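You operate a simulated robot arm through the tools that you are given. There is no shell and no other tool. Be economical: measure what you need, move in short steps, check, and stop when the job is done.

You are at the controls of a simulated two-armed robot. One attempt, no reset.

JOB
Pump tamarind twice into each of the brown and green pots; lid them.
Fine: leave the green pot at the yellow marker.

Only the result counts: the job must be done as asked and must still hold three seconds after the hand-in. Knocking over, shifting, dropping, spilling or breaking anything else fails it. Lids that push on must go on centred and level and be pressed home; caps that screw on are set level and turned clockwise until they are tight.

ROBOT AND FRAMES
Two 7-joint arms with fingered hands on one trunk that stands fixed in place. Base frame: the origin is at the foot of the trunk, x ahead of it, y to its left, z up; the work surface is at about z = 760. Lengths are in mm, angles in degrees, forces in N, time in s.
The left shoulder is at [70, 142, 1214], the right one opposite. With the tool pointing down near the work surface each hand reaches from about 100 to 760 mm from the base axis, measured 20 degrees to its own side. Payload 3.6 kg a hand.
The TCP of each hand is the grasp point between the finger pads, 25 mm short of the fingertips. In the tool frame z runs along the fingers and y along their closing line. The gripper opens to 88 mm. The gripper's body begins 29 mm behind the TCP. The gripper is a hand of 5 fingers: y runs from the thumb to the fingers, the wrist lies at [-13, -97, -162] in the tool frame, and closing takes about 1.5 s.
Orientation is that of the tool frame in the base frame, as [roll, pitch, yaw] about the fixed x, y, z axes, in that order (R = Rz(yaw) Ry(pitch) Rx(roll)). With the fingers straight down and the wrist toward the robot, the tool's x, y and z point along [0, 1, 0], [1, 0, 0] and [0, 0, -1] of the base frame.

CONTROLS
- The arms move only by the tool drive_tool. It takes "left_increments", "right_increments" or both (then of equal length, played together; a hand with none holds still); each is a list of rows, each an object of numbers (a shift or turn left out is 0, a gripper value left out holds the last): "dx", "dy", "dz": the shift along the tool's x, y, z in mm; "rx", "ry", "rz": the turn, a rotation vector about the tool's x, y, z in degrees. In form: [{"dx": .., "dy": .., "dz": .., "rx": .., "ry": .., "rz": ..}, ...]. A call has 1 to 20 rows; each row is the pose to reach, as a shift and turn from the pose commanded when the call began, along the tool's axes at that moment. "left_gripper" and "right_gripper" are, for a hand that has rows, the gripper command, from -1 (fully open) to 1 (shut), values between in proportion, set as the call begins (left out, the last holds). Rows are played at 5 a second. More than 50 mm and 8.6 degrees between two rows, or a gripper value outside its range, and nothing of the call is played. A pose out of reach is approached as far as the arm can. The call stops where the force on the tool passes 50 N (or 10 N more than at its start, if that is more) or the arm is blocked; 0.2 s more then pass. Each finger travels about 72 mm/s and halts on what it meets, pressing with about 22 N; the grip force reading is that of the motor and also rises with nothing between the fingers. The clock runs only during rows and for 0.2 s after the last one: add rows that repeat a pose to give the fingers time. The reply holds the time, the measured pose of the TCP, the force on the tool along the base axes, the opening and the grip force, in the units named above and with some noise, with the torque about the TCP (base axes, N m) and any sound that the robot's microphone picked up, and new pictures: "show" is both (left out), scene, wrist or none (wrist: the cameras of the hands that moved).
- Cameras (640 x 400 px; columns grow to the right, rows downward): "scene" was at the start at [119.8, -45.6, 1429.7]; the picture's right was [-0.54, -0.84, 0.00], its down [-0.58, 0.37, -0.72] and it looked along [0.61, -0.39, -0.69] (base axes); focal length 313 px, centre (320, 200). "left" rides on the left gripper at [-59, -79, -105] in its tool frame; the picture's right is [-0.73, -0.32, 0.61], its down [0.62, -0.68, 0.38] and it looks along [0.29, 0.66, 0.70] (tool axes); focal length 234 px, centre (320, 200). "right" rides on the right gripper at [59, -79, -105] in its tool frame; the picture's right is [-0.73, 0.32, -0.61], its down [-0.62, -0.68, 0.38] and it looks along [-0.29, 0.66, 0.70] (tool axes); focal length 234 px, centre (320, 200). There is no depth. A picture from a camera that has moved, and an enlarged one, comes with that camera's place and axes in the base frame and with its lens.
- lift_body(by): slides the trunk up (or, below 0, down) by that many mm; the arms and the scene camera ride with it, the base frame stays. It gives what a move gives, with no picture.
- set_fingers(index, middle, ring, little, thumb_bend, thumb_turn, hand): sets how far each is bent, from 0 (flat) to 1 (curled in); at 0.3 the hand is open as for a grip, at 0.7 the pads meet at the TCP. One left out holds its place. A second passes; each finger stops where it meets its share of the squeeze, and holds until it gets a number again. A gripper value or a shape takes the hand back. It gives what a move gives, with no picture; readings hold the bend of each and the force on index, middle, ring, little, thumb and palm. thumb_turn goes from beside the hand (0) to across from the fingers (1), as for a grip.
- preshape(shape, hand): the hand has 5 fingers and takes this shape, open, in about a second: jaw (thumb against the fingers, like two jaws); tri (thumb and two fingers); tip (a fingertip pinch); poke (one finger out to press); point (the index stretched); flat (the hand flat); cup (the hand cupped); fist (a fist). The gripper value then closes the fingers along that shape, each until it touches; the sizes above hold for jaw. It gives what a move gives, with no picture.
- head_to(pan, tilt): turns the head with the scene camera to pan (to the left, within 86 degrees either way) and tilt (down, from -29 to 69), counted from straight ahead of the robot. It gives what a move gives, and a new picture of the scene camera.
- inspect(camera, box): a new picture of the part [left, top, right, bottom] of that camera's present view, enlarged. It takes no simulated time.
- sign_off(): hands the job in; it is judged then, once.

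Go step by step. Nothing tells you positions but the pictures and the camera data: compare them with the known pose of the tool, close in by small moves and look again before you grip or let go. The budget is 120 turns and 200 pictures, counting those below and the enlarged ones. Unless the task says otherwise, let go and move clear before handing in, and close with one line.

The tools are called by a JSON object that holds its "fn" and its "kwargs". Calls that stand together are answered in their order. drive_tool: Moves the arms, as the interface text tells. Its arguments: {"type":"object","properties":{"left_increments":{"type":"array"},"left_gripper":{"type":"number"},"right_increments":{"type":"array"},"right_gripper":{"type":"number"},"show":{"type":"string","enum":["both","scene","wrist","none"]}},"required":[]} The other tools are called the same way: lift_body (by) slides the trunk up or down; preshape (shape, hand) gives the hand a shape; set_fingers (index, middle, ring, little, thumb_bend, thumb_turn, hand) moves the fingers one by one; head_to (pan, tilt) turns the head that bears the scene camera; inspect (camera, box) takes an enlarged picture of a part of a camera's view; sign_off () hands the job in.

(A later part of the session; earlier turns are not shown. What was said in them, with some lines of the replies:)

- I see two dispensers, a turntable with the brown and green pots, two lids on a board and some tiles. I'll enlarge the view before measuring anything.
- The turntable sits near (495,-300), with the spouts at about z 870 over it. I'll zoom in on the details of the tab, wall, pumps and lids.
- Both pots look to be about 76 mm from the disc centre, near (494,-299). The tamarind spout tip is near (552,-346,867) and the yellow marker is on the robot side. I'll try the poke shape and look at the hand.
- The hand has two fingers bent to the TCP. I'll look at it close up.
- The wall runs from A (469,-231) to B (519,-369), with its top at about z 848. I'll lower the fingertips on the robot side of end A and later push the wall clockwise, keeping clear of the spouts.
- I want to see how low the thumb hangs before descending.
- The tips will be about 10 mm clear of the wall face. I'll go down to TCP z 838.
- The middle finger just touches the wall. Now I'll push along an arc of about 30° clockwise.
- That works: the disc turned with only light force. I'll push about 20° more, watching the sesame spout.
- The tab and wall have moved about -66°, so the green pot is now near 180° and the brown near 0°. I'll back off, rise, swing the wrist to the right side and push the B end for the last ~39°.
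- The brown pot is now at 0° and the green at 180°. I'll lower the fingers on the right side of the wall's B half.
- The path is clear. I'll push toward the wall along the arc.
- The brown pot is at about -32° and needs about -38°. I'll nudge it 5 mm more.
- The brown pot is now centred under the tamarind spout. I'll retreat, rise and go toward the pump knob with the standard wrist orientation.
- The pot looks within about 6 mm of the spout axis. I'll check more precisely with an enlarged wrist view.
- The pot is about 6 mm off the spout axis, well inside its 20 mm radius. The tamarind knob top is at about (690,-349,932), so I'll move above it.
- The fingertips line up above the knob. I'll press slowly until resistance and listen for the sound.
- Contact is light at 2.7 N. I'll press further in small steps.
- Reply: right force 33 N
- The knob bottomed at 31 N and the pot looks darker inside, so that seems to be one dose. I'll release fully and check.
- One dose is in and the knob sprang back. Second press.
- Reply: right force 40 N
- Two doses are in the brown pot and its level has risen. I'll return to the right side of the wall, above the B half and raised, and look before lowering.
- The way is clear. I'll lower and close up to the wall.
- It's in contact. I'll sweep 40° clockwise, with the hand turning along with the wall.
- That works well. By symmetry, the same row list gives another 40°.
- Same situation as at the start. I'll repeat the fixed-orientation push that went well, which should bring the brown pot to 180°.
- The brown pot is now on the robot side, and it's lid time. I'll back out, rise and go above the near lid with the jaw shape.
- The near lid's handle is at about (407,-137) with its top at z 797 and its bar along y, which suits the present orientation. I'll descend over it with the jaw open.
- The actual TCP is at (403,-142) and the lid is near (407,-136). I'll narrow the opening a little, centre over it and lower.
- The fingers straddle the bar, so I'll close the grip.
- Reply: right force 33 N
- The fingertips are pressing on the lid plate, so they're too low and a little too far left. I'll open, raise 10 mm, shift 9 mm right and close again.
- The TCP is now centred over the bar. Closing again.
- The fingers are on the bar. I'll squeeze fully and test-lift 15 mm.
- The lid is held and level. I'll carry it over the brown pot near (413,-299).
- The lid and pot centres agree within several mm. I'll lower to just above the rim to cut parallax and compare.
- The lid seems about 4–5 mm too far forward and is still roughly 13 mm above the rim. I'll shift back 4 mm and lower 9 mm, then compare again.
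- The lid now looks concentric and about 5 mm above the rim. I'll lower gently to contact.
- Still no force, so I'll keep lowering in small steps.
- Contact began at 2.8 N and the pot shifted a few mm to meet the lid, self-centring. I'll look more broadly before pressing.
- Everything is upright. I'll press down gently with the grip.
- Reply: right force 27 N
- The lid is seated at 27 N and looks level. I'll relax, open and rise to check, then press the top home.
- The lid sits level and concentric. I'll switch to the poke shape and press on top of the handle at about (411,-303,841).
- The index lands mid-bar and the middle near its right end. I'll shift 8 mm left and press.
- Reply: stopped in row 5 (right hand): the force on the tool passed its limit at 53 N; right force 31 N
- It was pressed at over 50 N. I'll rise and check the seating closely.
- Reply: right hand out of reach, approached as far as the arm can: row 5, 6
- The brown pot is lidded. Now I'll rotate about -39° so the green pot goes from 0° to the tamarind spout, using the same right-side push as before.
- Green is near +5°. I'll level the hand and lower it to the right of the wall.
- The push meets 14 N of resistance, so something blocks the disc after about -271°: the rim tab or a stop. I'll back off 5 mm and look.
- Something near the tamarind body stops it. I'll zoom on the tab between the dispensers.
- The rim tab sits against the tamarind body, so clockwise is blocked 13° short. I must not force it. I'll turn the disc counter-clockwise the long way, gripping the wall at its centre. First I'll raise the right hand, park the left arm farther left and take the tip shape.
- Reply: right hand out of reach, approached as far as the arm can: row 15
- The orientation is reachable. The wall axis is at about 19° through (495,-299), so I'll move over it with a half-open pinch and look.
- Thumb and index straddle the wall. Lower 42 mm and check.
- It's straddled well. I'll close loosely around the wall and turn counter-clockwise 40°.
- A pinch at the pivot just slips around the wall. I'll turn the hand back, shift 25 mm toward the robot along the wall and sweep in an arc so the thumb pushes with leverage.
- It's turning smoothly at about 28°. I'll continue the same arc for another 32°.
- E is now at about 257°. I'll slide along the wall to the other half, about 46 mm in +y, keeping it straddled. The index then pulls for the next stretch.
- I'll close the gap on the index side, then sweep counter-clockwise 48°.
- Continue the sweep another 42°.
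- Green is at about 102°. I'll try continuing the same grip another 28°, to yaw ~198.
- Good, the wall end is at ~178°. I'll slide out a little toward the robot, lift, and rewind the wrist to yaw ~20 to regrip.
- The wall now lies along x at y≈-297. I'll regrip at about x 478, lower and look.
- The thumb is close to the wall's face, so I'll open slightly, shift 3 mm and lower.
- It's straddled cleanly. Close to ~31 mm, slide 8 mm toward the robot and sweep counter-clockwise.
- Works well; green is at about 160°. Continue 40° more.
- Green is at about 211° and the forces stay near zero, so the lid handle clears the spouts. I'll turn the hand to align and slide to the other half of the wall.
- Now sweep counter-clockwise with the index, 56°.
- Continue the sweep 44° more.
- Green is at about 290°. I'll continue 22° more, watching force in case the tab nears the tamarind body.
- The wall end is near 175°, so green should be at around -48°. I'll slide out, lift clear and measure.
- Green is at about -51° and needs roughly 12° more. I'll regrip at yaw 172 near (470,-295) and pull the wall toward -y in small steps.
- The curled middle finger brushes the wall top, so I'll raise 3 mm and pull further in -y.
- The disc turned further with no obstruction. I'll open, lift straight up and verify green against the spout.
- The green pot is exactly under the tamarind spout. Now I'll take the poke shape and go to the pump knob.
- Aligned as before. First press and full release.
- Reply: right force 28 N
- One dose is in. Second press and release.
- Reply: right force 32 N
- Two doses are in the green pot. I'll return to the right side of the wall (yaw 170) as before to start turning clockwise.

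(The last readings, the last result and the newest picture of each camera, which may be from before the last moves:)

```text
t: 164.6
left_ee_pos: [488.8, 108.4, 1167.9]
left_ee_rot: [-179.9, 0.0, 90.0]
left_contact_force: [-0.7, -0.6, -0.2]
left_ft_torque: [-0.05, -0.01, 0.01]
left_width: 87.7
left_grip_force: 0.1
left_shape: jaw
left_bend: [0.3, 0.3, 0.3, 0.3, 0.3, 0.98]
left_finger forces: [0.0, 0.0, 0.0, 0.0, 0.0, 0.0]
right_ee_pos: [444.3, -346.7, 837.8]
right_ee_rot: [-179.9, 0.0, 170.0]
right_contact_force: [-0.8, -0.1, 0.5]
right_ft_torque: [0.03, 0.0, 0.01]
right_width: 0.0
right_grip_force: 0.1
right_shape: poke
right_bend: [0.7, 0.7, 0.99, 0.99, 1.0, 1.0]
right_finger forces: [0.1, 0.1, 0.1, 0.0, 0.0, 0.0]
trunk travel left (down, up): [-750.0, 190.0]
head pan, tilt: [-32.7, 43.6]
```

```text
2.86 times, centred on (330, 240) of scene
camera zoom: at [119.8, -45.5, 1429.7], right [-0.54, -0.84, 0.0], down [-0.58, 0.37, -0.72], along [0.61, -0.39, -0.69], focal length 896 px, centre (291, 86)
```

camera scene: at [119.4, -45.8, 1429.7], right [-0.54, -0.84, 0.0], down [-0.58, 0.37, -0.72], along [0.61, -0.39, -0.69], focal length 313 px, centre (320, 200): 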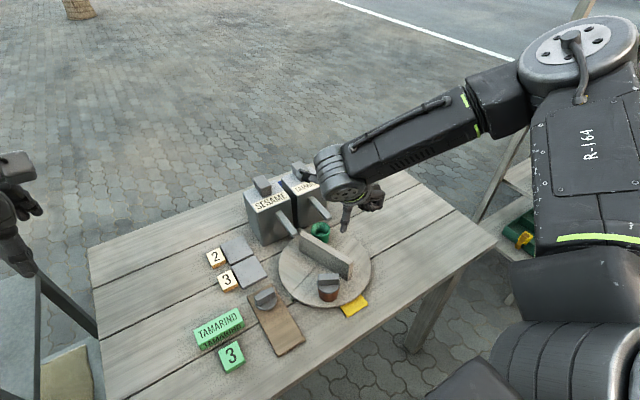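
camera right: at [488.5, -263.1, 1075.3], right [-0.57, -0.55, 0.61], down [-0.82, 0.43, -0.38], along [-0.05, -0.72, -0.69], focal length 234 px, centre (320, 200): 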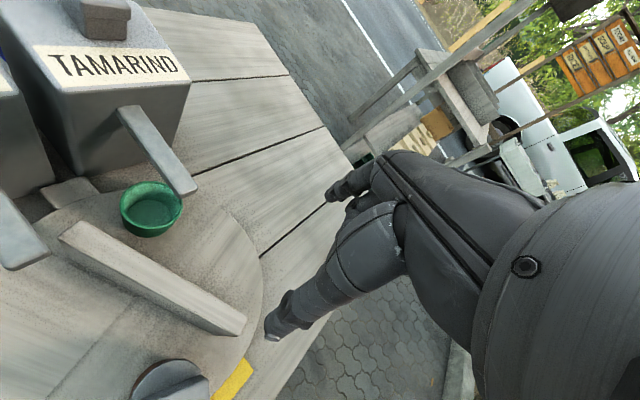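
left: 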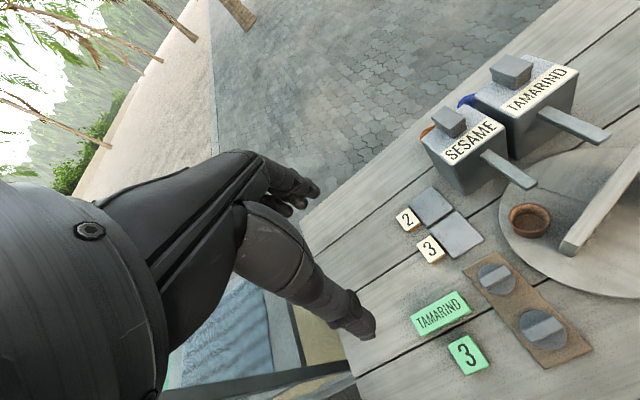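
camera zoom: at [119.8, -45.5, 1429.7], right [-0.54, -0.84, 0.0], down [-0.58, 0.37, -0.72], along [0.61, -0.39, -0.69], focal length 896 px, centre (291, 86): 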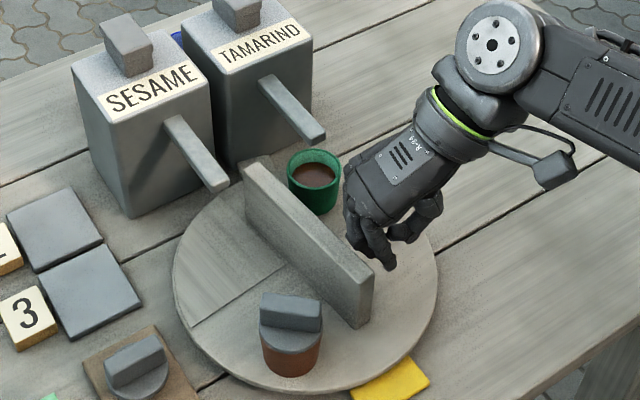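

Sweep 80° clockwise, two identical arcs as before.

{"fn": "drive_tool", "kwargs": {"right_increments": [{"dy": 3}, {"dx": 3, "dy": 8, "rz": 4}, {"dx": 6.1, "dy": 10.9, "rz": 8}, {"dx": 8.8, "dy": 14, "rz": 12}, {"dx": 11.3, "dy": 17.3, "rz": 16}, {"dx": 13.5, "dy": 20.8, "rz": 20}, {"dx": 15.6, "dy": 24.5, "rz": 24}, {"dx": 17.3, "dy": 28.3, "rz": 28}, {"dx": 18.8, "dy": 32.1, "rz": 32}, {"dx": 20, "dy": 36.1, "rz": 36}, {"dx": 20.9, "dy": 40.1, "rz": 40}, {"dx": 20.9, "dy": 40.1, "rz": 40}], "show": "none"}}

{"fn": "inspect", "kwargs": {"camera": "scene", "box": [250, 170, 410, 310]}}

```text
t: 167.2
left_ee_pos: [488.9, 108.8, 1168.4]
left_ee_rot: [179.9, -0.1, 90.0]
left_contact_force: [-0.4, -0.5, -0.3]
left_ft_torque: [0.02, 0.0, -0.06]
left_width: 87.5
left_grip_force: 0.0
left_shape: jaw
left_bend: [0.3, 0.3, 0.3, 0.3, 0.3, 0.98]
left_finger forces: [0.0, 0.1, 0.0, 0.0, 0.1, 0.0]
right_ee_pos: [431.2, -304.2, 838.0]
right_ee_rot: [-179.9, 0.0, 129.9]
right_contact_force: [0.3, -0.8, 0.8]
right_ft_torque: [-0.01, -0.03, -0.01]
right_width: 0.2
right_grip_force: 0.0
right_shape: poke
right_bend: [0.7, 0.7, 0.99, 0.99, 1.0, 1.0]
right_finger forces: [0.0, 0.7, 0.0, 0.1, 0.0, 0.1]
trunk travel left (down, up): [-750.0, 190.0]
head pan, tilt: [-32.7, 43.6]
```

```text
2.86 times, centred on (330, 240) of scene
camera zoom: at [119.7, -45.7, 1429.7], right [-0.54, -0.84, 0.0], down [-0.58, 0.37, -0.72], along [0.61, -0.39, -0.69], focal length 896 px, centre (291, 86)
```

zoom: 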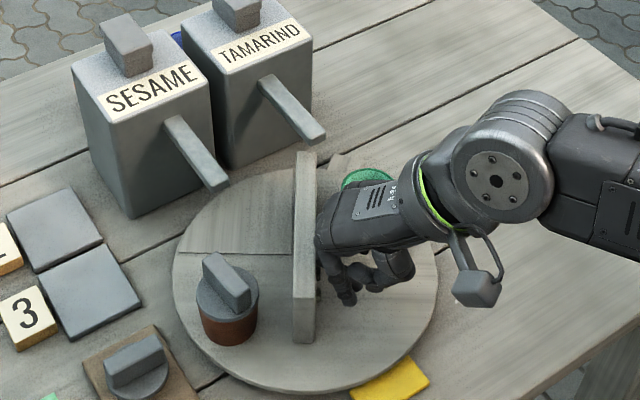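

Good; the second 40° arc.

{"fn": "drive_tool", "kwargs": {"right_increments": [{"dx": 3, "dy": 2.8, "rz": 4}, {"dx": 6.1, "dy": 5.7, "rz": 8}, {"dx": 8.8, "dy": 8.8, "rz": 12}, {"dx": 11.3, "dy": 12.1, "rz": 16}, {"dx": 13.5, "dy": 15.6, "rz": 20}, {"dx": 15.6, "dy": 19.3, "rz": 24}, {"dx": 17.3, "dy": 23.1, "rz": 28}, {"dx": 18.8, "dy": 26.9, "rz": 32}, {"dx": 20, "dy": 30.9, "rz": 36}, {"dx": 20.9, "dy": 34.9, "rz": 40}, {"dx": 20.9, "dy": 34.9, "rz": 40}], "show": "none"}}

{"fn": "inspect", "kwargs": {"camera": "scene", "box": [250, 170, 410, 310]}}

```text
t: 169.6
left_ee_pos: [489.1, 109.0, 1167.3]
left_ee_rot: [179.9, -0.1, 89.9]
left_contact_force: [-0.1, 0.0, 0.0]
left_ft_torque: [0.0, -0.01, 0.01]
left_width: 87.6
left_grip_force: 0.1
left_shape: jaw
left_bend: [0.3, 0.3, 0.3, 0.3, 0.3, 0.98]
left_finger forces: [0.1, 0.0, 0.0, 0.0, 0.0, 0.1]
right_ee_pos: [444.5, -264.2, 837.5]
right_ee_rot: [-179.9, 0.1, 89.9]
right_contact_force: [-1.5, 0.2, 0.2]
right_ft_torque: [-0.01, 0.0, 0.01]
right_width: 0.0
right_grip_force: 0.1
right_shape: poke
right_bend: [0.7, 0.7, 0.99, 0.99, 1.0, 1.0]
right_finger forces: [0.0, 0.6, 0.0, 0.0, 0.0, 0.1]
trunk travel left (down, up): [-750.0, 190.0]
head pan, tilt: [-32.7, 43.6]
```

```text
2.86 times, centred on (330, 240) of scene
camera zoom: at [119.6, -45.6, 1429.7], right [-0.54, -0.84, 0.0], down [-0.58, 0.37, -0.72], along [0.61, -0.39, -0.69], focal length 896 px, centre (291, 86)
```

zoom: 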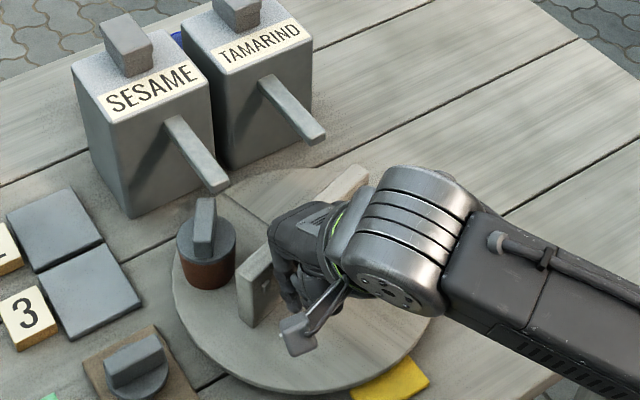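

Now the final straight push that earlier ended with the front pot at 180°.

{"fn": "drive_tool", "kwargs": {"right_increments": [{"dy": 3.4, "dx": 4}, {"dy": 6.8, "dx": 8}, {"dy": 11, "dx": 11.5}, {"dy": 15, "dx": 14.7}, {"dy": 19.5, "dx": 17.5}, {"dy": 24.1, "dx": 19.8}, {"dy": 29, "dx": 22}, {"dy": 34, "dx": 23.3}, {"dy": 39, "dx": 24.3}, {"dy": 44.3, "dx": 24}, {"dy": 44.3, "dx": 24}], "show": "none"}}

{"fn": "inspect", "kwargs": {"camera": "scene", "box": [250, 190, 410, 310]}}

```text
t: 172.0
left_ee_pos: [490.3, 109.5, 1168.6]
left_ee_rot: [-179.9, 0.0, 90.0]
left_contact_force: [0.1, -0.4, -0.2]
left_ft_torque: [0.0, -0.02, -0.01]
left_width: 87.7
left_grip_force: 0.2
left_shape: jaw
left_bend: [0.3, 0.3, 0.3, 0.3, 0.3, 0.98]
left_finger forces: [0.0, 0.0, 0.0, 0.0, 0.0, 0.1]
right_ee_pos: [489.4, -241.5, 839.6]
right_ee_rot: [179.9, 0.2, 90.0]
right_contact_force: [-1.2, 0.0, 0.5]
right_ft_torque: [0.01, -0.02, 0.01]
right_width: 0.1
right_grip_force: 0.1
right_shape: poke
right_bend: [0.7, 0.7, 0.99, 0.99, 1.0, 1.0]
right_finger forces: [0.1, 0.0, 0.7, 0.0, 0.0, 0.0]
trunk travel left (down, up): [-750.0, 190.0]
head pan, tilt: [-32.7, 43.6]
```

```text
3.33 times, centred on (330, 250) of scene
camera zoom: at [119.6, -45.4, 1429.7], right [-0.54, -0.84, 0.0], down [-0.58, 0.37, -0.72], along [0.61, -0.39, -0.69], focal length 1045 px, centre (287, 33)
```

zoom: 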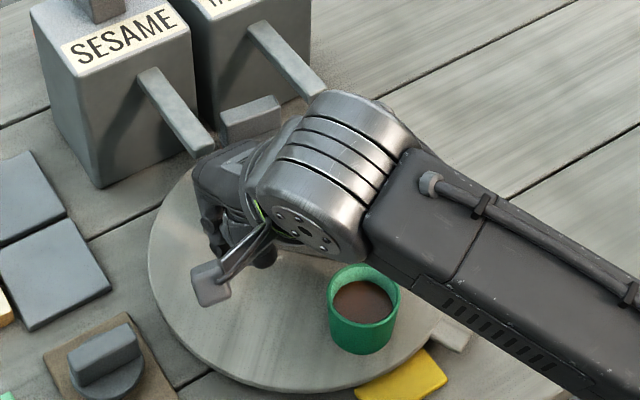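

Green is at about 178°, right at the yellow marker. I'll retreat, rise and go above the second lid at about (490,-138).

{"fn": "drive_tool", "kwargs": {"right_increments": [{"dy": -12, "dz": -5}, {"dy": -18, "dz": -40}, {"dy": -18, "dz": -85}, {"dy": -18, "dz": -130}, {"dy": -15, "dx": 30, "dz": -140}, {"dy": -5, "dx": 65, "dz": -140}, {"dy": 0, "dx": 100, "dz": -120}, {"dy": 0, "dx": 100, "dz": -90}, {"dy": 0, "dx": 100, "dz": -60}, {"dy": 0, "dx": 100, "dz": -60}], "show": "none"}}

{"fn": "preshape", "kwargs": {"hand": "right", "shape": "jaw"}}

{"fn": "inspect", "kwargs": {"camera": "right", "box": [100, 100, 420, 380]}}

{"fn": "inspect", "kwargs": {"camera": "scene", "box": [220, 210, 380, 340]}}

```text
t: 174.2
left_ee_pos: [489.5, 110.4, 1166.8]
left_ee_rot: [180.0, 0.2, 90.0]
left_contact_force: [-0.6, 0.0, -0.2]
left_ft_torque: [-0.02, -0.01, 0.03]
left_width: 87.9
left_grip_force: 0.0
left_shape: jaw
left_bend: [0.3, 0.3, 0.3, 0.3, 0.3, 0.98]
left_finger forces: [0.0, 0.0, 0.0, 0.1, 0.1, 0.0]
right_ee_pos: [492.5, -140.8, 898.5]
right_ee_rot: [-180.0, 0.1, 89.9]
right_contact_force: [0.9, -0.1, 0.7]
right_ft_torque: [0.01, 0.03, -0.02]
right_width: 0.0
right_grip_force: 0.0
right_shape: poke
right_bend: [0.7, 0.7, 0.99, 0.99, 1.0, 1.0]
right_finger forces: [0.1, 0.0, 0.0, 0.0, 0.1, 0.1]
trunk travel left (down, up): [-750.0, 190.0]
head pan, tilt: [-32.7, 43.6]
```

```text
t: 175.1
left_ee_pos: [490.7, 109.7, 1169.2]
left_ee_rot: [180.0, 0.0, 90.1]
left_contact_force: [0.7, 0.2, 0.6]
left_ft_torque: [-0.01, -0.03, 0.03]
left_width: 87.6
left_grip_force: 0.1
left_shape: jaw
left_bend: [0.3, 0.3, 0.3, 0.3, 0.3, 0.98]
left_finger forces: [0.0, 0.0, 0.1, 0.0, 0.0, 0.0]
right_ee_pos: [491.1, -140.8, 898.5]
right_ee_rot: [180.0, 0.2, 89.9]
right_contact_force: [0.2, 0.1, 0.5]
right_ft_torque: [0.01, 0.01, 0.01]
right_width: 87.9
right_grip_force: 0.1
right_shape: jaw
right_bend: [0.3, 0.3, 0.3, 0.3, 0.3, 0.98]
right_finger forces: [0.0, 0.0, 0.1, 0.0, 0.0, 0.1]
trunk travel left (down, up): [-750.0, 190.0]
head pan, tilt: [-32.7, 43.6]
```

```text
1.43 times, centred on (260, 240) of right
camera zoom: at [413.4, -82.8, 1003.7], right [0.32, -0.73, 0.61], down [-0.68, -0.62, -0.38], along [0.66, -0.29, -0.7], focal length 334 px, centre (406, 143)
```

zoom: 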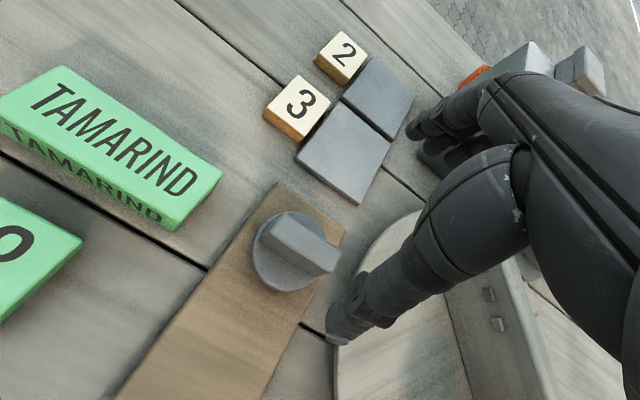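

```text
3.08 times, centred on (300, 275) of scene
camera zoom: at [119.9, -45.4, 1429.7], right [-0.54, -0.84, 0.0], down [-0.58, 0.37, -0.72], along [0.61, -0.39, -0.69], focal length 964 px, centre (382, -31)
```

zoom: 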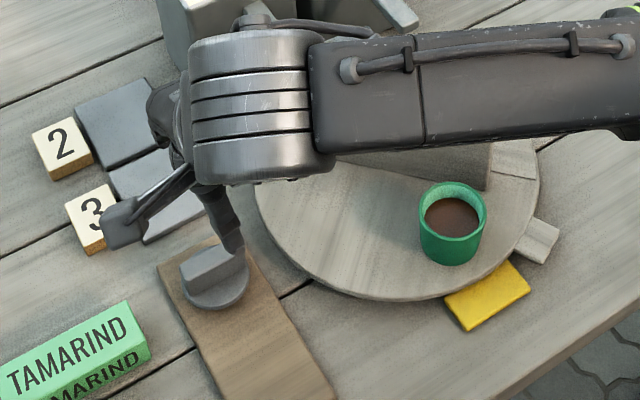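

The second lid's handle is centred at about (487.5,-136). I'll descend with the partly open jaw to the same height that worked (TCP z 811).

{"fn": "drive_tool", "kwargs": {"right_increments": [{"dy": -3.5}, {"dy": -3.5}, {"dy": -3.5, "dz": 20}, {"dy": -3.5, "dz": 40}, {"dy": -3.5, "dz": 60}, {"dy": -3.5, "dz": 75}, {"dy": -3.5, "dz": 87}, {"dy": -3.5, "dz": 87}], "right_gripper": -0.2, "show": "none"}}

{"fn": "inspect", "kwargs": {"camera": "right", "box": [200, 160, 400, 340]}}

```text
t: 176.9
left_ee_pos: [489.5, 108.5, 1168.4]
left_ee_rot: [-180.0, -0.1, 90.0]
left_contact_force: [0.8, 0.9, 0.1]
left_ft_torque: [0.0, -0.01, 0.0]
left_width: 87.7
left_grip_force: 0.0
left_shape: jaw
left_bend: [0.3, 0.3, 0.3, 0.3, 0.3, 0.98]
left_finger forces: [0.0, 0.0, 0.0, 0.1, 0.1, 0.0]
right_ee_pos: [486.8, -142.1, 810.3]
right_ee_rot: [-179.9, 0.1, 90.0]
right_contact_force: [0.8, 0.0, 0.8]
right_ft_torque: [-0.01, 0.03, -0.03]
right_width: 53.0
right_grip_force: 0.0
right_shape: jaw
right_bend: [0.29, 0.4, 0.37, 0.43, 0.64, 1.0]
right_finger forces: [0.0, 0.0, 0.0, 0.0, 0.0, 0.1]
trunk travel left (down, up): [-750.0, 190.0]
head pan, tilt: [-32.7, 43.6]
```

```text
2.22 times, centred on (300, 250) of right
camera zoom: at [408.8, -83.0, 915.2], right [0.32, -0.73, 0.61], down [-0.68, -0.62, -0.38], along [0.66, -0.29, -0.7], focal length 520 px, centre (364, 89)
```

zoom: 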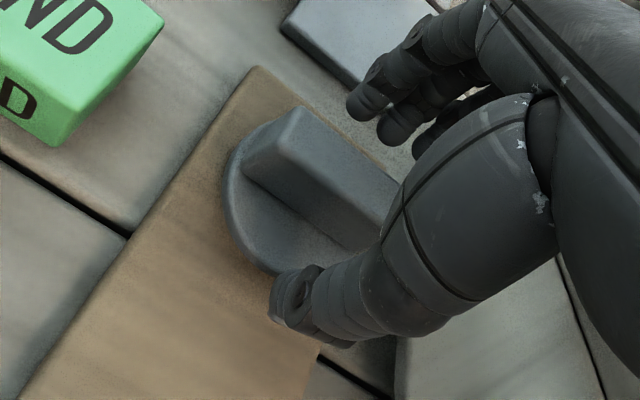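

This view matches the first successful grasp. Close, squeeze and test-lift.

{"fn": "drive_tool", "kwargs": {"right_increments": [{"dz": 0}, {"dz": 0}, {"dz": 0}, {"dz": 0}, {"dz": 0}, {"dz": 0}, {"dz": 0}, {"dz": 0}], "right_gripper": 0.7, "show": "none"}}

{"fn": "drive_tool", "kwargs": {"right_increments": [{"dz": 0}, {"dz": 0}, {"dz": 0}, {"dz": 0}, {"dz": 0}, {"dz": -5}, {"dz": -10}, {"dz": -15}, {"dz": -15}], "right_gripper": 1, "show": "none"}}

{"fn": "inspect", "kwargs": {"camera": "right", "box": [200, 160, 400, 340]}}

```text
t: 178.7
left_ee_pos: [490.0, 109.3, 1170.2]
left_ee_rot: [-180.0, -0.1, 90.0]
left_contact_force: [0.4, -0.3, -0.1]
left_ft_torque: [0.03, 0.01, 0.0]
left_width: 87.5
left_grip_force: 0.0
left_shape: jaw
left_bend: [0.3, 0.3, 0.3, 0.3, 0.3, 0.98]
left_finger forces: [0.1, 0.0, 0.0, 0.1, 0.1, 0.0]
right_ee_pos: [487.0, -139.8, 810.5]
right_ee_rot: [-179.9, 0.2, 90.0]
right_contact_force: [0.0, 0.1, -0.1]
right_ft_torque: [-0.03, 0.01, 0.0]
right_width: 13.5
right_grip_force: 0.1
right_shape: jaw
right_bend: [0.73, 0.61, 0.6, 0.57, 0.74, 1.0]
right_finger forces: [0.3, 0.4, 0.1, 0.0, 0.7, 0.0]
trunk travel left (down, up): [-750.0, 190.0]
head pan, tilt: [-32.7, 43.6]
```

```text
t: 180.7
left_ee_pos: [490.5, 108.6, 1169.2]
left_ee_rot: [180.0, 0.0, 90.1]
left_contact_force: [0.4, 0.3, -0.4]
left_ft_torque: [-0.01, -0.02, -0.04]
left_width: 87.8
left_grip_force: 0.1
left_shape: jaw
left_bend: [0.3, 0.3, 0.3, 0.3, 0.3, 0.98]
left_finger forces: [0.1, 0.1, 0.0, 0.0, 0.0, 0.1]
right_ee_pos: [486.2, -143.0, 825.4]
right_ee_rot: [-180.0, 0.1, 90.0]
right_contact_force: [0.7, 0.3, -0.1]
right_ft_torque: [0.0, 0.01, 0.03]
right_width: 10.4
right_grip_force: 22.6
right_shape: jaw
right_bend: [0.72, 0.63, 0.7, 0.7, 0.74, 1.0]
right_finger forces: [12.4, 7.0, 0.1, 0.0, 19.2, 0.0]
trunk travel left (down, up): [-750.0, 190.0]
head pan, tilt: [-32.7, 43.6]
```

```text
2.22 times, centred on (300, 250) of right
camera zoom: at [407.6, -84.0, 931.2], right [0.32, -0.73, 0.61], down [-0.68, -0.62, -0.38], along [0.66, -0.29, -0.7], focal length 520 px, centre (364, 89)
```

zoom: 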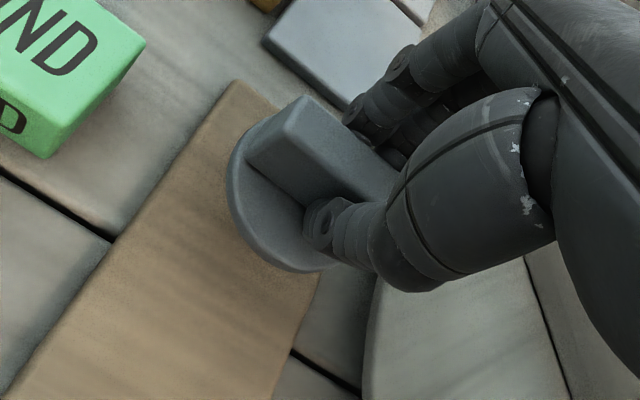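

The grasp is good. I'll carry it over the green pot near (413.7,-295) and lower to just above the rim.

{"fn": "drive_tool", "kwargs": {"right_increments": [{"dz": -30}, {"dz": -60}, {"dz": -90}, {"dz": -90, "dx": -20, "dy": -15}, {"dz": -90, "dx": -45, "dy": -30}, {"dz": -90, "dx": -70, "dy": -45}, {"dz": -90, "dx": -95, "dy": -60}, {"dz": -90, "dx": -120, "dy": -72}, {"dz": -90, "dx": -143, "dy": -77}, {"dz": -90, "dx": -153, "dy": -77}, {"dz": -75, "dx": -153, "dy": -77}, {"dz": -60, "dx": -153, "dy": -77}, {"dz": -53, "dx": -153, "dy": -77}, {"dz": -53, "dx": -153, "dy": -77}, {"dz": -53, "dx": -153, "dy": -77}], "show": "none"}}

{"fn": "inspect", "kwargs": {"camera": "scene", "box": [310, 235, 370, 305]}}

{"fn": "inspect", "kwargs": {"camera": "right", "box": [220, 180, 370, 300]}}

```text
t: 183.9
left_ee_pos: [490.6, 109.5, 1168.3]
left_ee_rot: [180.0, 0.0, 90.0]
left_contact_force: [0.7, 0.5, -0.5]
left_ft_torque: [0.0, 0.01, -0.03]
left_width: 87.7
left_grip_force: 0.1
left_shape: jaw
left_bend: [0.3, 0.3, 0.3, 0.3, 0.3, 0.98]
left_finger forces: [0.0, 0.1, 0.0, 0.0, 0.1, 0.1]
right_ee_pos: [408.4, -293.5, 878.3]
right_ee_rot: [-180.0, 0.2, 90.0]
right_contact_force: [0.1, 0.4, -0.1]
right_ft_torque: [0.0, 0.01, -0.02]
right_width: 10.3
right_grip_force: 22.4
right_shape: jaw
right_bend: [0.72, 0.63, 0.7, 0.7, 0.75, 1.0]
right_finger forces: [12.6, 7.0, 0.0, 0.1, 19.5, 0.1]
trunk travel left (down, up): [-750.0, 190.0]
head pan, tilt: [-32.7, 43.6]
```

```text
5.71 times, centred on (340, 270) of scene
camera zoom: at [119.8, -45.5, 1429.7], right [-0.54, -0.84, 0.0], down [-0.58, 0.37, -0.72], along [0.61, -0.39, -0.69], focal length 1791 px, centre (206, -200)
```

zoom: 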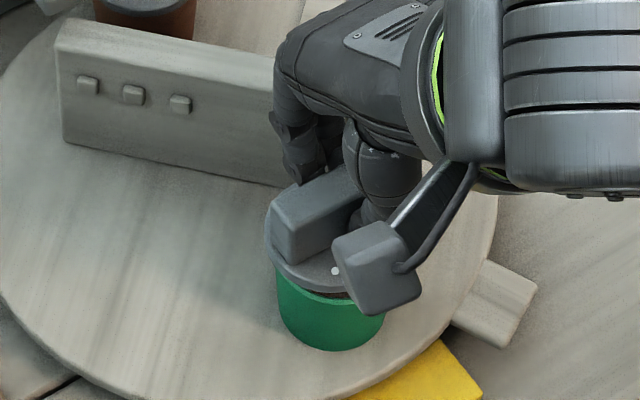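

```text
3.33 times, centred on (295, 240) of right
camera zoom: at [330.9, -235.5, 983.7], right [0.32, -0.73, 0.61], down [-0.68, -0.62, -0.38], along [0.66, -0.29, -0.7], focal length 781 px, centre (403, 67)
```

zoom: 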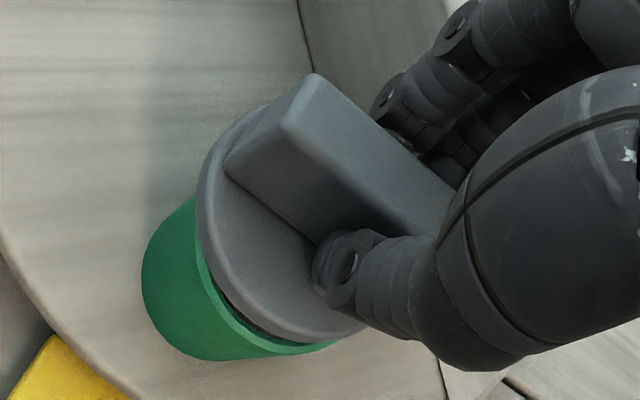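

The TCP is at y -293.5, about 3 mm too far left. I'll shift 3 mm right and lower slowly toward contact.

{"fn": "drive_tool", "kwargs": {"right_increments": [{"dx": -3}, {"dx": -3}, {"dx": -3, "dz": 5}, {"dx": -3, "dz": 10}, {"dx": -3, "dz": 14}, {"dx": -3, "dz": 17}, {"dx": -3, "dz": 17}], "show": "none"}}

{"fn": "inspect", "kwargs": {"camera": "scene", "box": [310, 235, 370, 305]}}

{"fn": "inspect", "kwargs": {"camera": "right", "box": [220, 180, 370, 300]}}

```text
t: 185.5
left_ee_pos: [489.0, 108.1, 1168.4]
left_ee_rot: [179.9, -0.1, 90.0]
left_contact_force: [0.4, 0.6, -0.1]
left_ft_torque: [0.06, 0.0, 0.03]
left_width: 87.6
left_grip_force: 0.1
left_shape: jaw
left_bend: [0.3, 0.3, 0.3, 0.3, 0.3, 0.98]
left_finger forces: [0.0, 0.0, 0.0, 0.0, 0.0, 0.1]
right_ee_pos: [408.8, -296.2, 862.3]
right_ee_rot: [180.0, 0.1, 89.8]
right_contact_force: [-0.3, 0.0, 0.3]
right_ft_torque: [-0.03, -0.01, -0.03]
right_width: 10.6
right_grip_force: 21.9
right_shape: jaw
right_bend: [0.72, 0.63, 0.7, 0.7, 0.75, 1.0]
right_finger forces: [12.5, 7.0, 0.1, 0.1, 19.6, 0.0]
trunk travel left (down, up): [-750.0, 190.0]
head pan, tilt: [-32.7, 43.6]
```

```text
5.71 times, centred on (340, 270) of scene
camera zoom: at [119.8, -45.5, 1429.7], right [-0.54, -0.84, 0.0], down [-0.58, 0.37, -0.72], along [0.61, -0.39, -0.69], focal length 1791 px, centre (206, -200)
```

zoom: 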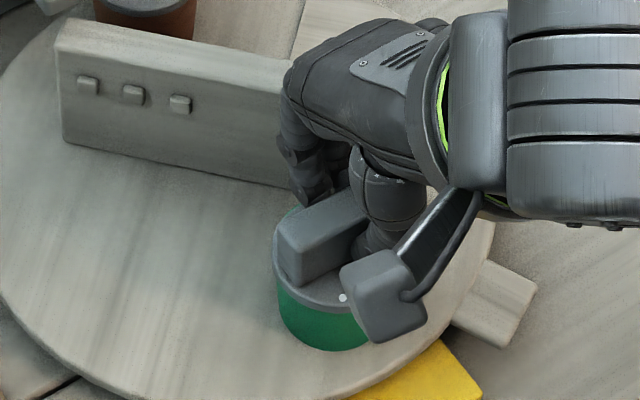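

```text
3.33 times, centred on (295, 240) of right
camera zoom: at [330.3, -238.8, 967.3], right [0.32, -0.73, 0.61], down [-0.68, -0.62, -0.38], along [0.66, -0.29, -0.7], focal length 781 px, centre (403, 67)
```

zoom: 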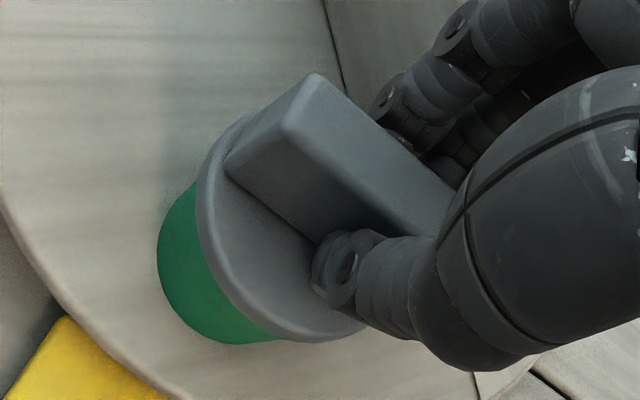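

The pot's back rim peeks out behind the lid, so the lid is about 4 mm too near the robot. I'll raise 6 mm, shift forward 3.5 mm and right 2 mm, and re-check.

{"fn": "drive_tool", "kwargs": {"right_increments": [{"dz": -6}, {"dz": -6, "dy": 3.5, "dx": -2}, {"dz": -6, "dy": 3.5, "dx": -2}, {"dz": -3, "dy": 3.5, "dx": -2}, {"dz": 0, "dy": 3.5, "dx": -2}, {"dz": 0, "dy": 3.5, "dx": -2}], "show": "none"}}

{"fn": "inspect", "kwargs": {"camera": "scene", "box": [310, 235, 370, 305]}}

{"fn": "inspect", "kwargs": {"camera": "right", "box": [220, 180, 370, 300]}}

```text
t: 186.9
left_ee_pos: [489.7, 109.1, 1168.6]
left_ee_rot: [-180.0, 0.0, 90.0]
left_contact_force: [0.7, -0.1, 0.8]
left_ft_torque: [0.04, -0.01, 0.02]
left_width: 87.4
left_grip_force: 0.0
left_shape: jaw
left_bend: [0.3, 0.3, 0.3, 0.3, 0.3, 0.98]
left_finger forces: [0.0, 0.0, 0.0, 0.0, 0.0, 0.1]
right_ee_pos: [412.1, -300.2, 862.1]
right_ee_rot: [180.0, 0.1, 90.1]
right_contact_force: [-0.9, -0.2, -0.6]
right_ft_torque: [-0.01, -0.03, -0.03]
right_width: 10.7
right_grip_force: 21.4
right_shape: jaw
right_bend: [0.72, 0.63, 0.7, 0.7, 0.75, 1.0]
right_finger forces: [12.6, 7.0, 0.0, 0.0, 19.4, 0.0]
trunk travel left (down, up): [-750.0, 190.0]
head pan, tilt: [-32.7, 43.6]
```

```text
5.71 times, centred on (340, 270) of scene
camera zoom: at [119.8, -45.5, 1429.7], right [-0.54, -0.84, 0.0], down [-0.58, 0.37, -0.72], along [0.61, -0.39, -0.69], focal length 1791 px, centre (206, -200)
```

zoom: 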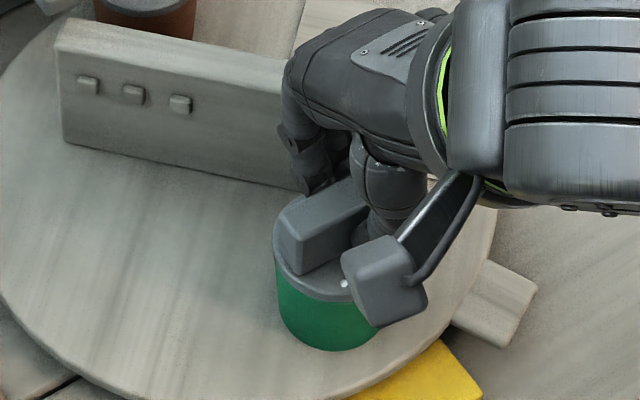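

```text
3.33 times, centred on (295, 240) of right
camera zoom: at [333.9, -241.7, 967.5], right [0.32, -0.73, 0.61], down [-0.68, -0.62, -0.38], along [0.66, -0.29, -0.7], focal length 781 px, centre (403, 67)
```

zoom: 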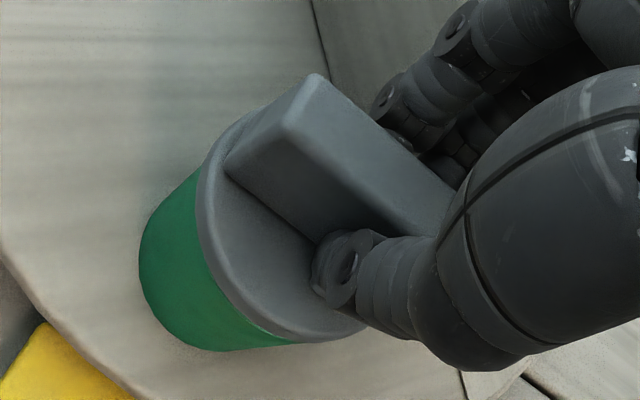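

The lid now covers the rim evenly. Lower slowly.

{"fn": "drive_tool", "kwargs": {"right_increments": [{"dz": 2}, {"dz": 4}, {"dz": 6}, {"dz": 7.5}, {"dz": 7.5}], "show": "none"}}

{"fn": "inspect", "kwargs": {"camera": "scene", "box": [310, 235, 370, 305]}}

```text
t: 188.1
left_ee_pos: [489.9, 108.8, 1168.3]
left_ee_rot: [-179.9, 0.0, 90.0]
left_contact_force: [0.2, -0.9, 0.6]
left_ft_torque: [0.01, -0.02, 0.0]
left_width: 87.6
left_grip_force: 0.1
left_shape: jaw
left_bend: [0.3, 0.3, 0.3, 0.3, 0.3, 0.98]
left_finger forces: [0.1, 0.1, 0.0, 0.0, 0.0, 0.0]
right_ee_pos: [412.5, -298.8, 856.6]
right_ee_rot: [180.0, 0.1, 89.9]
right_contact_force: [0.2, -1.0, 1.3]
right_ft_torque: [0.03, 0.0, 0.02]
right_width: 10.6
right_grip_force: 22.1
right_shape: jaw
right_bend: [0.72, 0.63, 0.7, 0.7, 0.75, 1.0]
right_finger forces: [12.9, 7.3, 0.1, 0.1, 19.8, 0.0]
trunk travel left (down, up): [-750.0, 190.0]
head pan, tilt: [-32.7, 43.6]
```

```text
5.71 times, centred on (340, 270) of scene
camera zoom: at [119.7, -45.4, 1429.7], right [-0.54, -0.84, 0.0], down [-0.58, 0.37, -0.72], along [0.61, -0.39, -0.69], focal length 1791 px, centre (206, -200)
```

zoom: 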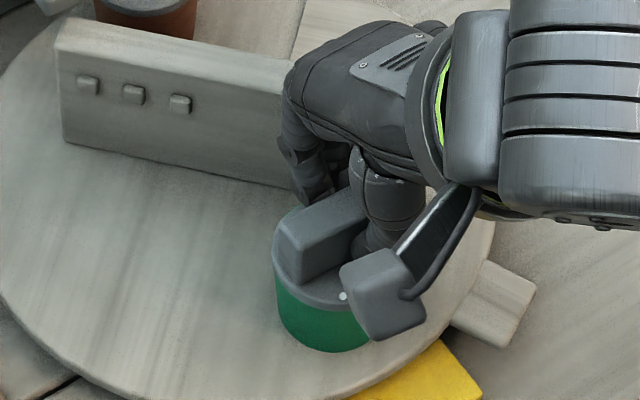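

Light contact and the pot stayed put. Press down to ~25 N.

{"fn": "drive_tool", "kwargs": {"right_increments": [{"dz": 2}, {"dz": 4}, {"dz": 6}, {"dz": 7}, {"dz": 7}], "show": "none"}}

{"fn": "inspect", "kwargs": {"camera": "right", "box": [220, 180, 370, 300]}}

```text
t: 189.3
left_ee_pos: [486.3, 111.7, 1171.7]
left_ee_rot: [179.8, 0.2, 90.1]
left_contact_force: [-0.4, -0.8, 1.0]
left_ft_torque: [0.02, 0.02, -0.02]
left_width: 87.7
left_grip_force: 0.0
left_shape: jaw
left_bend: [0.3, 0.3, 0.3, 0.3, 0.3, 0.98]
left_finger forces: [0.1, 0.0, 0.0, 0.0, 0.0, 0.0]
right_ee_pos: [412.1, -297.6, 851.8]
right_ee_rot: [179.7, 0.2, 89.9]
right_contact_force: [6.8, -0.9, 38.4]
right_ft_torque: [0.12, -0.47, -0.05]
right_width: 13.2
right_grip_force: 21.6
right_shape: jaw
right_bend: [0.73, 0.62, 0.7, 0.7, 0.76, 1.0]
right_finger forces: [30.8, 9.6, 0.0, 0.0, 24.0, 0.0]
trunk travel left (down, up): [-750.0, 190.0]
head pan, tilt: [-32.7, 43.6]
```

```text
3.33 times, centred on (295, 240) of right
camera zoom: at [332.1, -239.1, 955.7], right [0.32, -0.72, 0.61], down [-0.68, -0.62, -0.39], along [0.66, -0.29, -0.69], focal length 781 px, centre (403, 67)
```

zoom: 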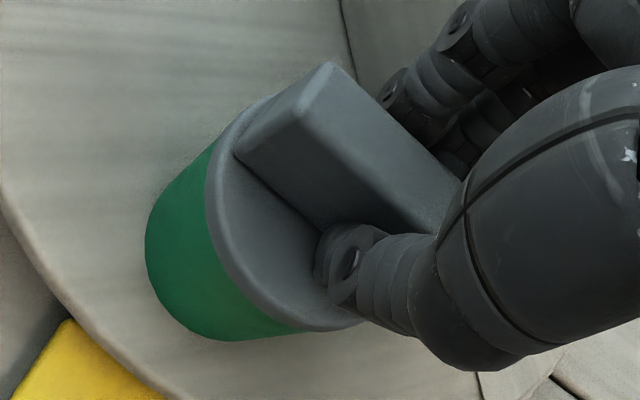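

Pressed at 38 N. I'll relax, open, rise and then press the handle top as with the first lid.

{"fn": "drive_tool", "kwargs": {"right_increments": [{"dz": -4}, {"dz": -6}, {"dz": -6}], "show": "none"}}

{"fn": "drive_tool", "kwargs": {"right_increments": [{"dz": 0}, {"dz": 0}, {"dz": 0}, {"dz": 0}, {"dz": 0}, {"dz": -15}, {"dz": -40}, {"dz": -75}, {"dz": -75}], "right_gripper": -0.2, "show": "none"}}

{"fn": "preshape", "kwargs": {"hand": "right", "shape": "poke"}}

{"fn": "inspect", "kwargs": {"camera": "scene", "box": [300, 225, 380, 305]}}

{"fn": "inspect", "kwargs": {"camera": "right", "box": [150, 140, 400, 340]}}

```text
t: 190.1
left_ee_pos: [488.6, 109.1, 1168.6]
left_ee_rot: [179.9, 0.1, 89.9]
left_contact_force: [-0.2, 0.4, -0.8]
left_ft_torque: [-0.03, 0.01, -0.03]
left_width: 87.8
left_grip_force: 0.1
left_shape: jaw
left_bend: [0.3, 0.3, 0.3, 0.3, 0.3, 0.98]
left_finger forces: [0.0, 0.0, 0.0, 0.0, 0.0, 0.0]
right_ee_pos: [409.6, -298.6, 851.5]
right_ee_rot: [-179.7, 0.0, 89.9]
right_contact_force: [-0.6, -0.1, 2.6]
right_ft_torque: [0.04, -0.11, -0.02]
right_width: 12.1
right_grip_force: 22.0
right_shape: jaw
right_bend: [0.72, 0.62, 0.7, 0.7, 0.76, 1.0]
right_finger forces: [13.1, 7.6, 0.0, 0.1, 20.5, 0.0]
trunk travel left (down, up): [-750.0, 190.0]
head pan, tilt: [-32.7, 43.6]
```

```text
t: 192.1
left_ee_pos: [490.4, 109.6, 1169.0]
left_ee_rot: [-180.0, 0.0, 90.0]
left_contact_force: [-0.3, 0.1, -0.5]
left_ft_torque: [0.02, 0.01, 0.0]
left_width: 87.4
left_grip_force: 0.0
left_shape: jaw
left_bend: [0.3, 0.3, 0.3, 0.3, 0.3, 0.98]
left_finger forces: [0.0, 0.0, 0.1, 0.0, 0.0, 0.0]
right_ee_pos: [412.9, -300.8, 928.5]
right_ee_rot: [-179.8, 0.0, 90.0]
right_contact_force: [0.2, -0.1, -0.2]
right_ft_torque: [0.01, 0.01, 0.01]
right_width: 52.7
right_grip_force: 0.1
right_shape: jaw
right_bend: [0.29, 0.41, 0.37, 0.43, 0.65, 1.0]
right_finger forces: [0.0, 0.0, 0.0, 0.1, 0.1, 0.1]
trunk travel left (down, up): [-750.0, 190.0]
head pan, tilt: [-32.7, 43.6]
```

```text
t: 193.0
left_ee_pos: [490.1, 109.1, 1167.6]
left_ee_rot: [-179.9, -0.1, 90.0]
left_contact_force: [-0.1, -0.4, -0.6]
left_ft_torque: [-0.03, 0.03, 0.0]
left_width: 87.7
left_grip_force: 0.1
left_shape: jaw
left_bend: [0.3, 0.3, 0.3, 0.3, 0.3, 0.98]
left_finger forces: [0.0, 0.1, 0.0, 0.0, 0.1, 0.1]
right_ee_pos: [412.6, -300.8, 929.1]
right_ee_rot: [-179.9, 0.2, 90.1]
right_contact_force: [0.0, 0.0, -0.5]
right_ft_torque: [0.01, 0.02, -0.03]
right_width: 0.2
right_grip_force: 0.0
right_shape: poke
right_bend: [0.7, 0.7, 0.99, 0.99, 1.0, 1.0]
right_finger forces: [0.0, 0.1, 0.0, 0.0, 0.0, 0.0]
trunk travel left (down, up): [-750.0, 190.0]
head pan, tilt: [-32.7, 43.6]
```

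```text
5.00 times, centred on (340, 265) of scene
camera zoom: at [119.8, -45.4, 1429.7], right [-0.54, -0.84, 0.0], down [-0.58, 0.37, -0.72], along [0.61, -0.39, -0.69], focal length 1567 px, centre (220, -125)
```

zoom: 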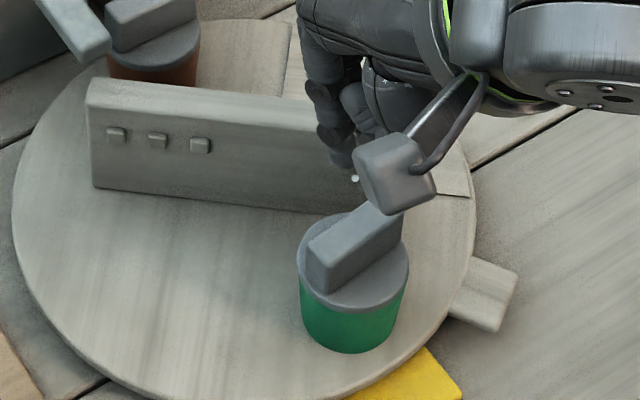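

```text
2.00 times, centred on (275, 240) of right
camera zoom: at [334.4, -243.1, 1033.3], right [0.32, -0.73, 0.61], down [-0.68, -0.62, -0.38], along [0.66, -0.29, -0.7], focal length 468 px, centre (410, 120)
```

zoom: 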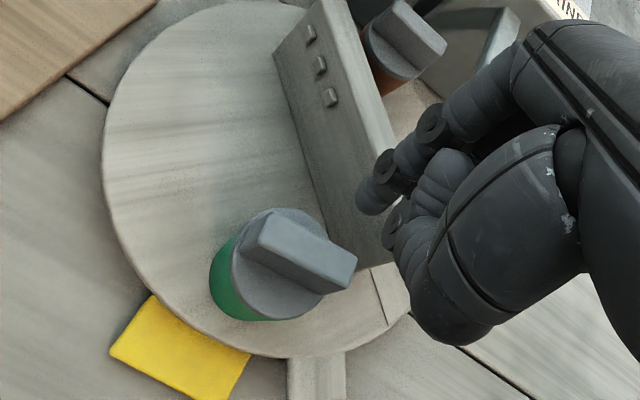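

The second lid is on, level and concentric; green is at about 184°, still at the marker. Now press the handle top.

{"fn": "drive_tool", "kwargs": {"right_increments": [{"dx": 4, "dy": 2, "dz": 15}, {"dx": 4, "dy": 2, "dz": 35}, {"dx": 4, "dy": 2, "dz": 50}, {"dx": 4, "dy": 2, "dz": 56}, {"dx": 4, "dy": 2, "dz": 59}, {"dx": 4, "dy": 2, "dz": 62}, {"dx": 4, "dy": 2, "dz": 65}, {"dx": 4, "dy": 2, "dz": 68}, {"dx": 4, "dy": 2, "dz": 71}, {"dx": 4, "dy": 2, "dz": 74}], "show": "none"}}

{"fn": "inspect", "kwargs": {"camera": "scene", "box": [300, 225, 380, 305]}}

```text
t: 194.5
left_ee_pos: [488.1, 109.7, 1168.5]
left_ee_rot: [180.0, 0.0, 90.0]
left_contact_force: [-0.3, -0.3, -1.2]
left_ft_torque: [0.01, 0.0, -0.04]
left_width: 87.6
left_grip_force: 0.1
left_shape: jaw
left_bend: [0.3, 0.3, 0.3, 0.3, 0.3, 0.98]
left_finger forces: [0.0, 0.0, 0.0, 0.1, 0.1, 0.0]
right_ee_pos: [417.5, -296.3, 873.6]
right_ee_rot: [178.9, 0.1, 90.1]
right_contact_force: [-0.6, 0.4, 22.9]
right_ft_torque: [-0.16, 0.13, 0.0]
right_width: 0.0
right_grip_force: 0.2
right_shape: poke
right_bend: [0.7, 0.7, 0.99, 0.99, 1.0, 1.0]
right_finger forces: [2.3, 20.9, 0.1, 0.0, 0.1, 0.0]
trunk travel left (down, up): [-750.0, 190.0]
head pan, tilt: [-32.7, 43.6]
stopped in row 7 (right hand): the force on the tool passed its limit at 55 N (the readings are from after the stop); the commanded pose is now the measured one
```

```text
5.00 times, centred on (340, 265) of scene
camera zoom: at [118.1, -44.5, 1429.7], right [-0.54, -0.84, 0.0], down [-0.58, 0.37, -0.72], along [0.61, -0.39, -0.69], focal length 1567 px, centre (220, -125)
```

zoom: 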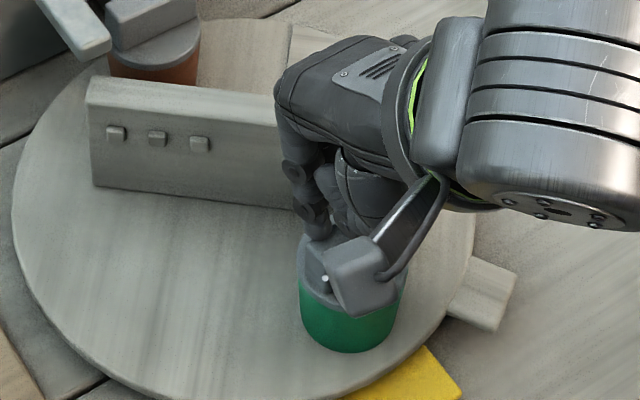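

Pressed at 55 N, and the handle height matches the first lid (about 874 TCP). I'll rise and move clear for a final look.

{"fn": "drive_tool", "kwargs": {"right_increments": [{"dz": -10}, {"dz": -40}, {"dz": -80}, {"dz": -120}, {"dz": -150, "dx": -40}, {"dz": -160, "dx": -85}, {"dz": -160, "dx": -130}, {"dz": -160, "dx": -170}, {"dz": -160, "dx": -170}], "show": "none"}}

{"fn": "inspect", "kwargs": {"camera": "scene", "box": [270, 200, 400, 310]}}

{"fn": "inspect", "kwargs": {"camera": "scene", "box": [180, 140, 400, 380]}}

```text
t: 196.5
left_ee_pos: [488.3, 110.0, 1168.2]
left_ee_rot: [180.0, 0.0, 90.1]
left_contact_force: [-0.4, -0.4, -0.8]
left_ft_torque: [-0.04, 0.03, 0.02]
left_width: 87.5
left_grip_force: 0.0
left_shape: jaw
left_bend: [0.3, 0.3, 0.3, 0.3, 0.3, 0.98]
left_finger forces: [0.1, 0.0, 0.0, 0.0, 0.1, 0.0]
right_ee_pos: [420.5, -462.1, 1031.7]
right_ee_rot: [179.3, 0.1, 90.2]
right_contact_force: [0.7, 0.2, 0.4]
right_ft_torque: [0.04, -0.03, 0.01]
right_width: 0.0
right_grip_force: 0.0
right_shape: poke
right_bend: [0.7, 0.7, 0.99, 0.99, 1.0, 1.0]
right_finger forces: [0.0, 0.0, 0.1, 0.0, 0.0, 0.0]
trunk travel left (down, up): [-750.0, 190.0]
head pan, tilt: [-32.7, 43.6]
```

```text
3.64 times, centred on (335, 255) of scene
camera zoom: at [119.8, -45.1, 1429.7], right [-0.54, -0.84, 0.0], down [-0.58, 0.37, -0.72], along [0.61, -0.39, -0.69], focal length 1140 px, centre (266, 0)
```

zoom: 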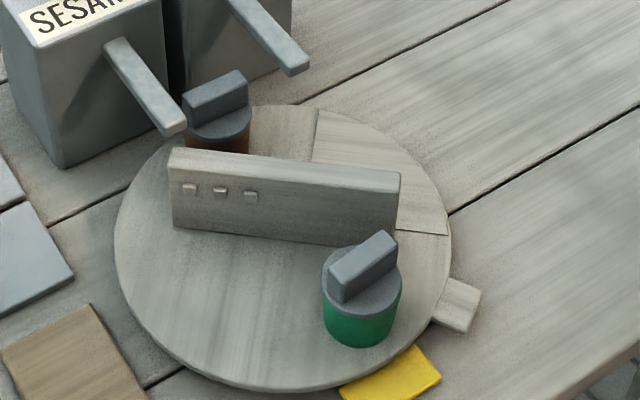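

```text
1.67 times, centred on (290, 260) of scene
camera zoom: at [119.8, -45.1, 1429.7], right [-0.54, -0.84, 0.0], down [-0.58, 0.37, -0.72], along [0.61, -0.39, -0.69], focal length 522 px, centre (370, 100)
```

zoom: 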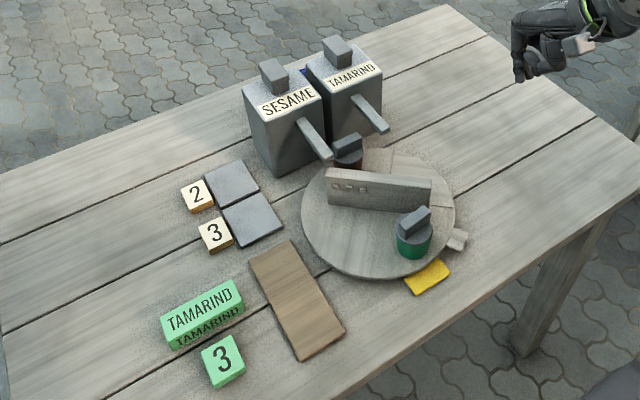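

Both pots hold two doses of tamarind and wear level, pressed lids. The green pot stands at the yellow marker, everything else is where it was, and the hands are clear, so I'm handing in.

{"fn": "sign_off", "kwargs": {}}

```text
The job is handed in.
```

I pumped tamarind twice into the brown pot and twice into the green pot, pressed both lids on, and left the green pot at the yellow marker; the job is handed in.
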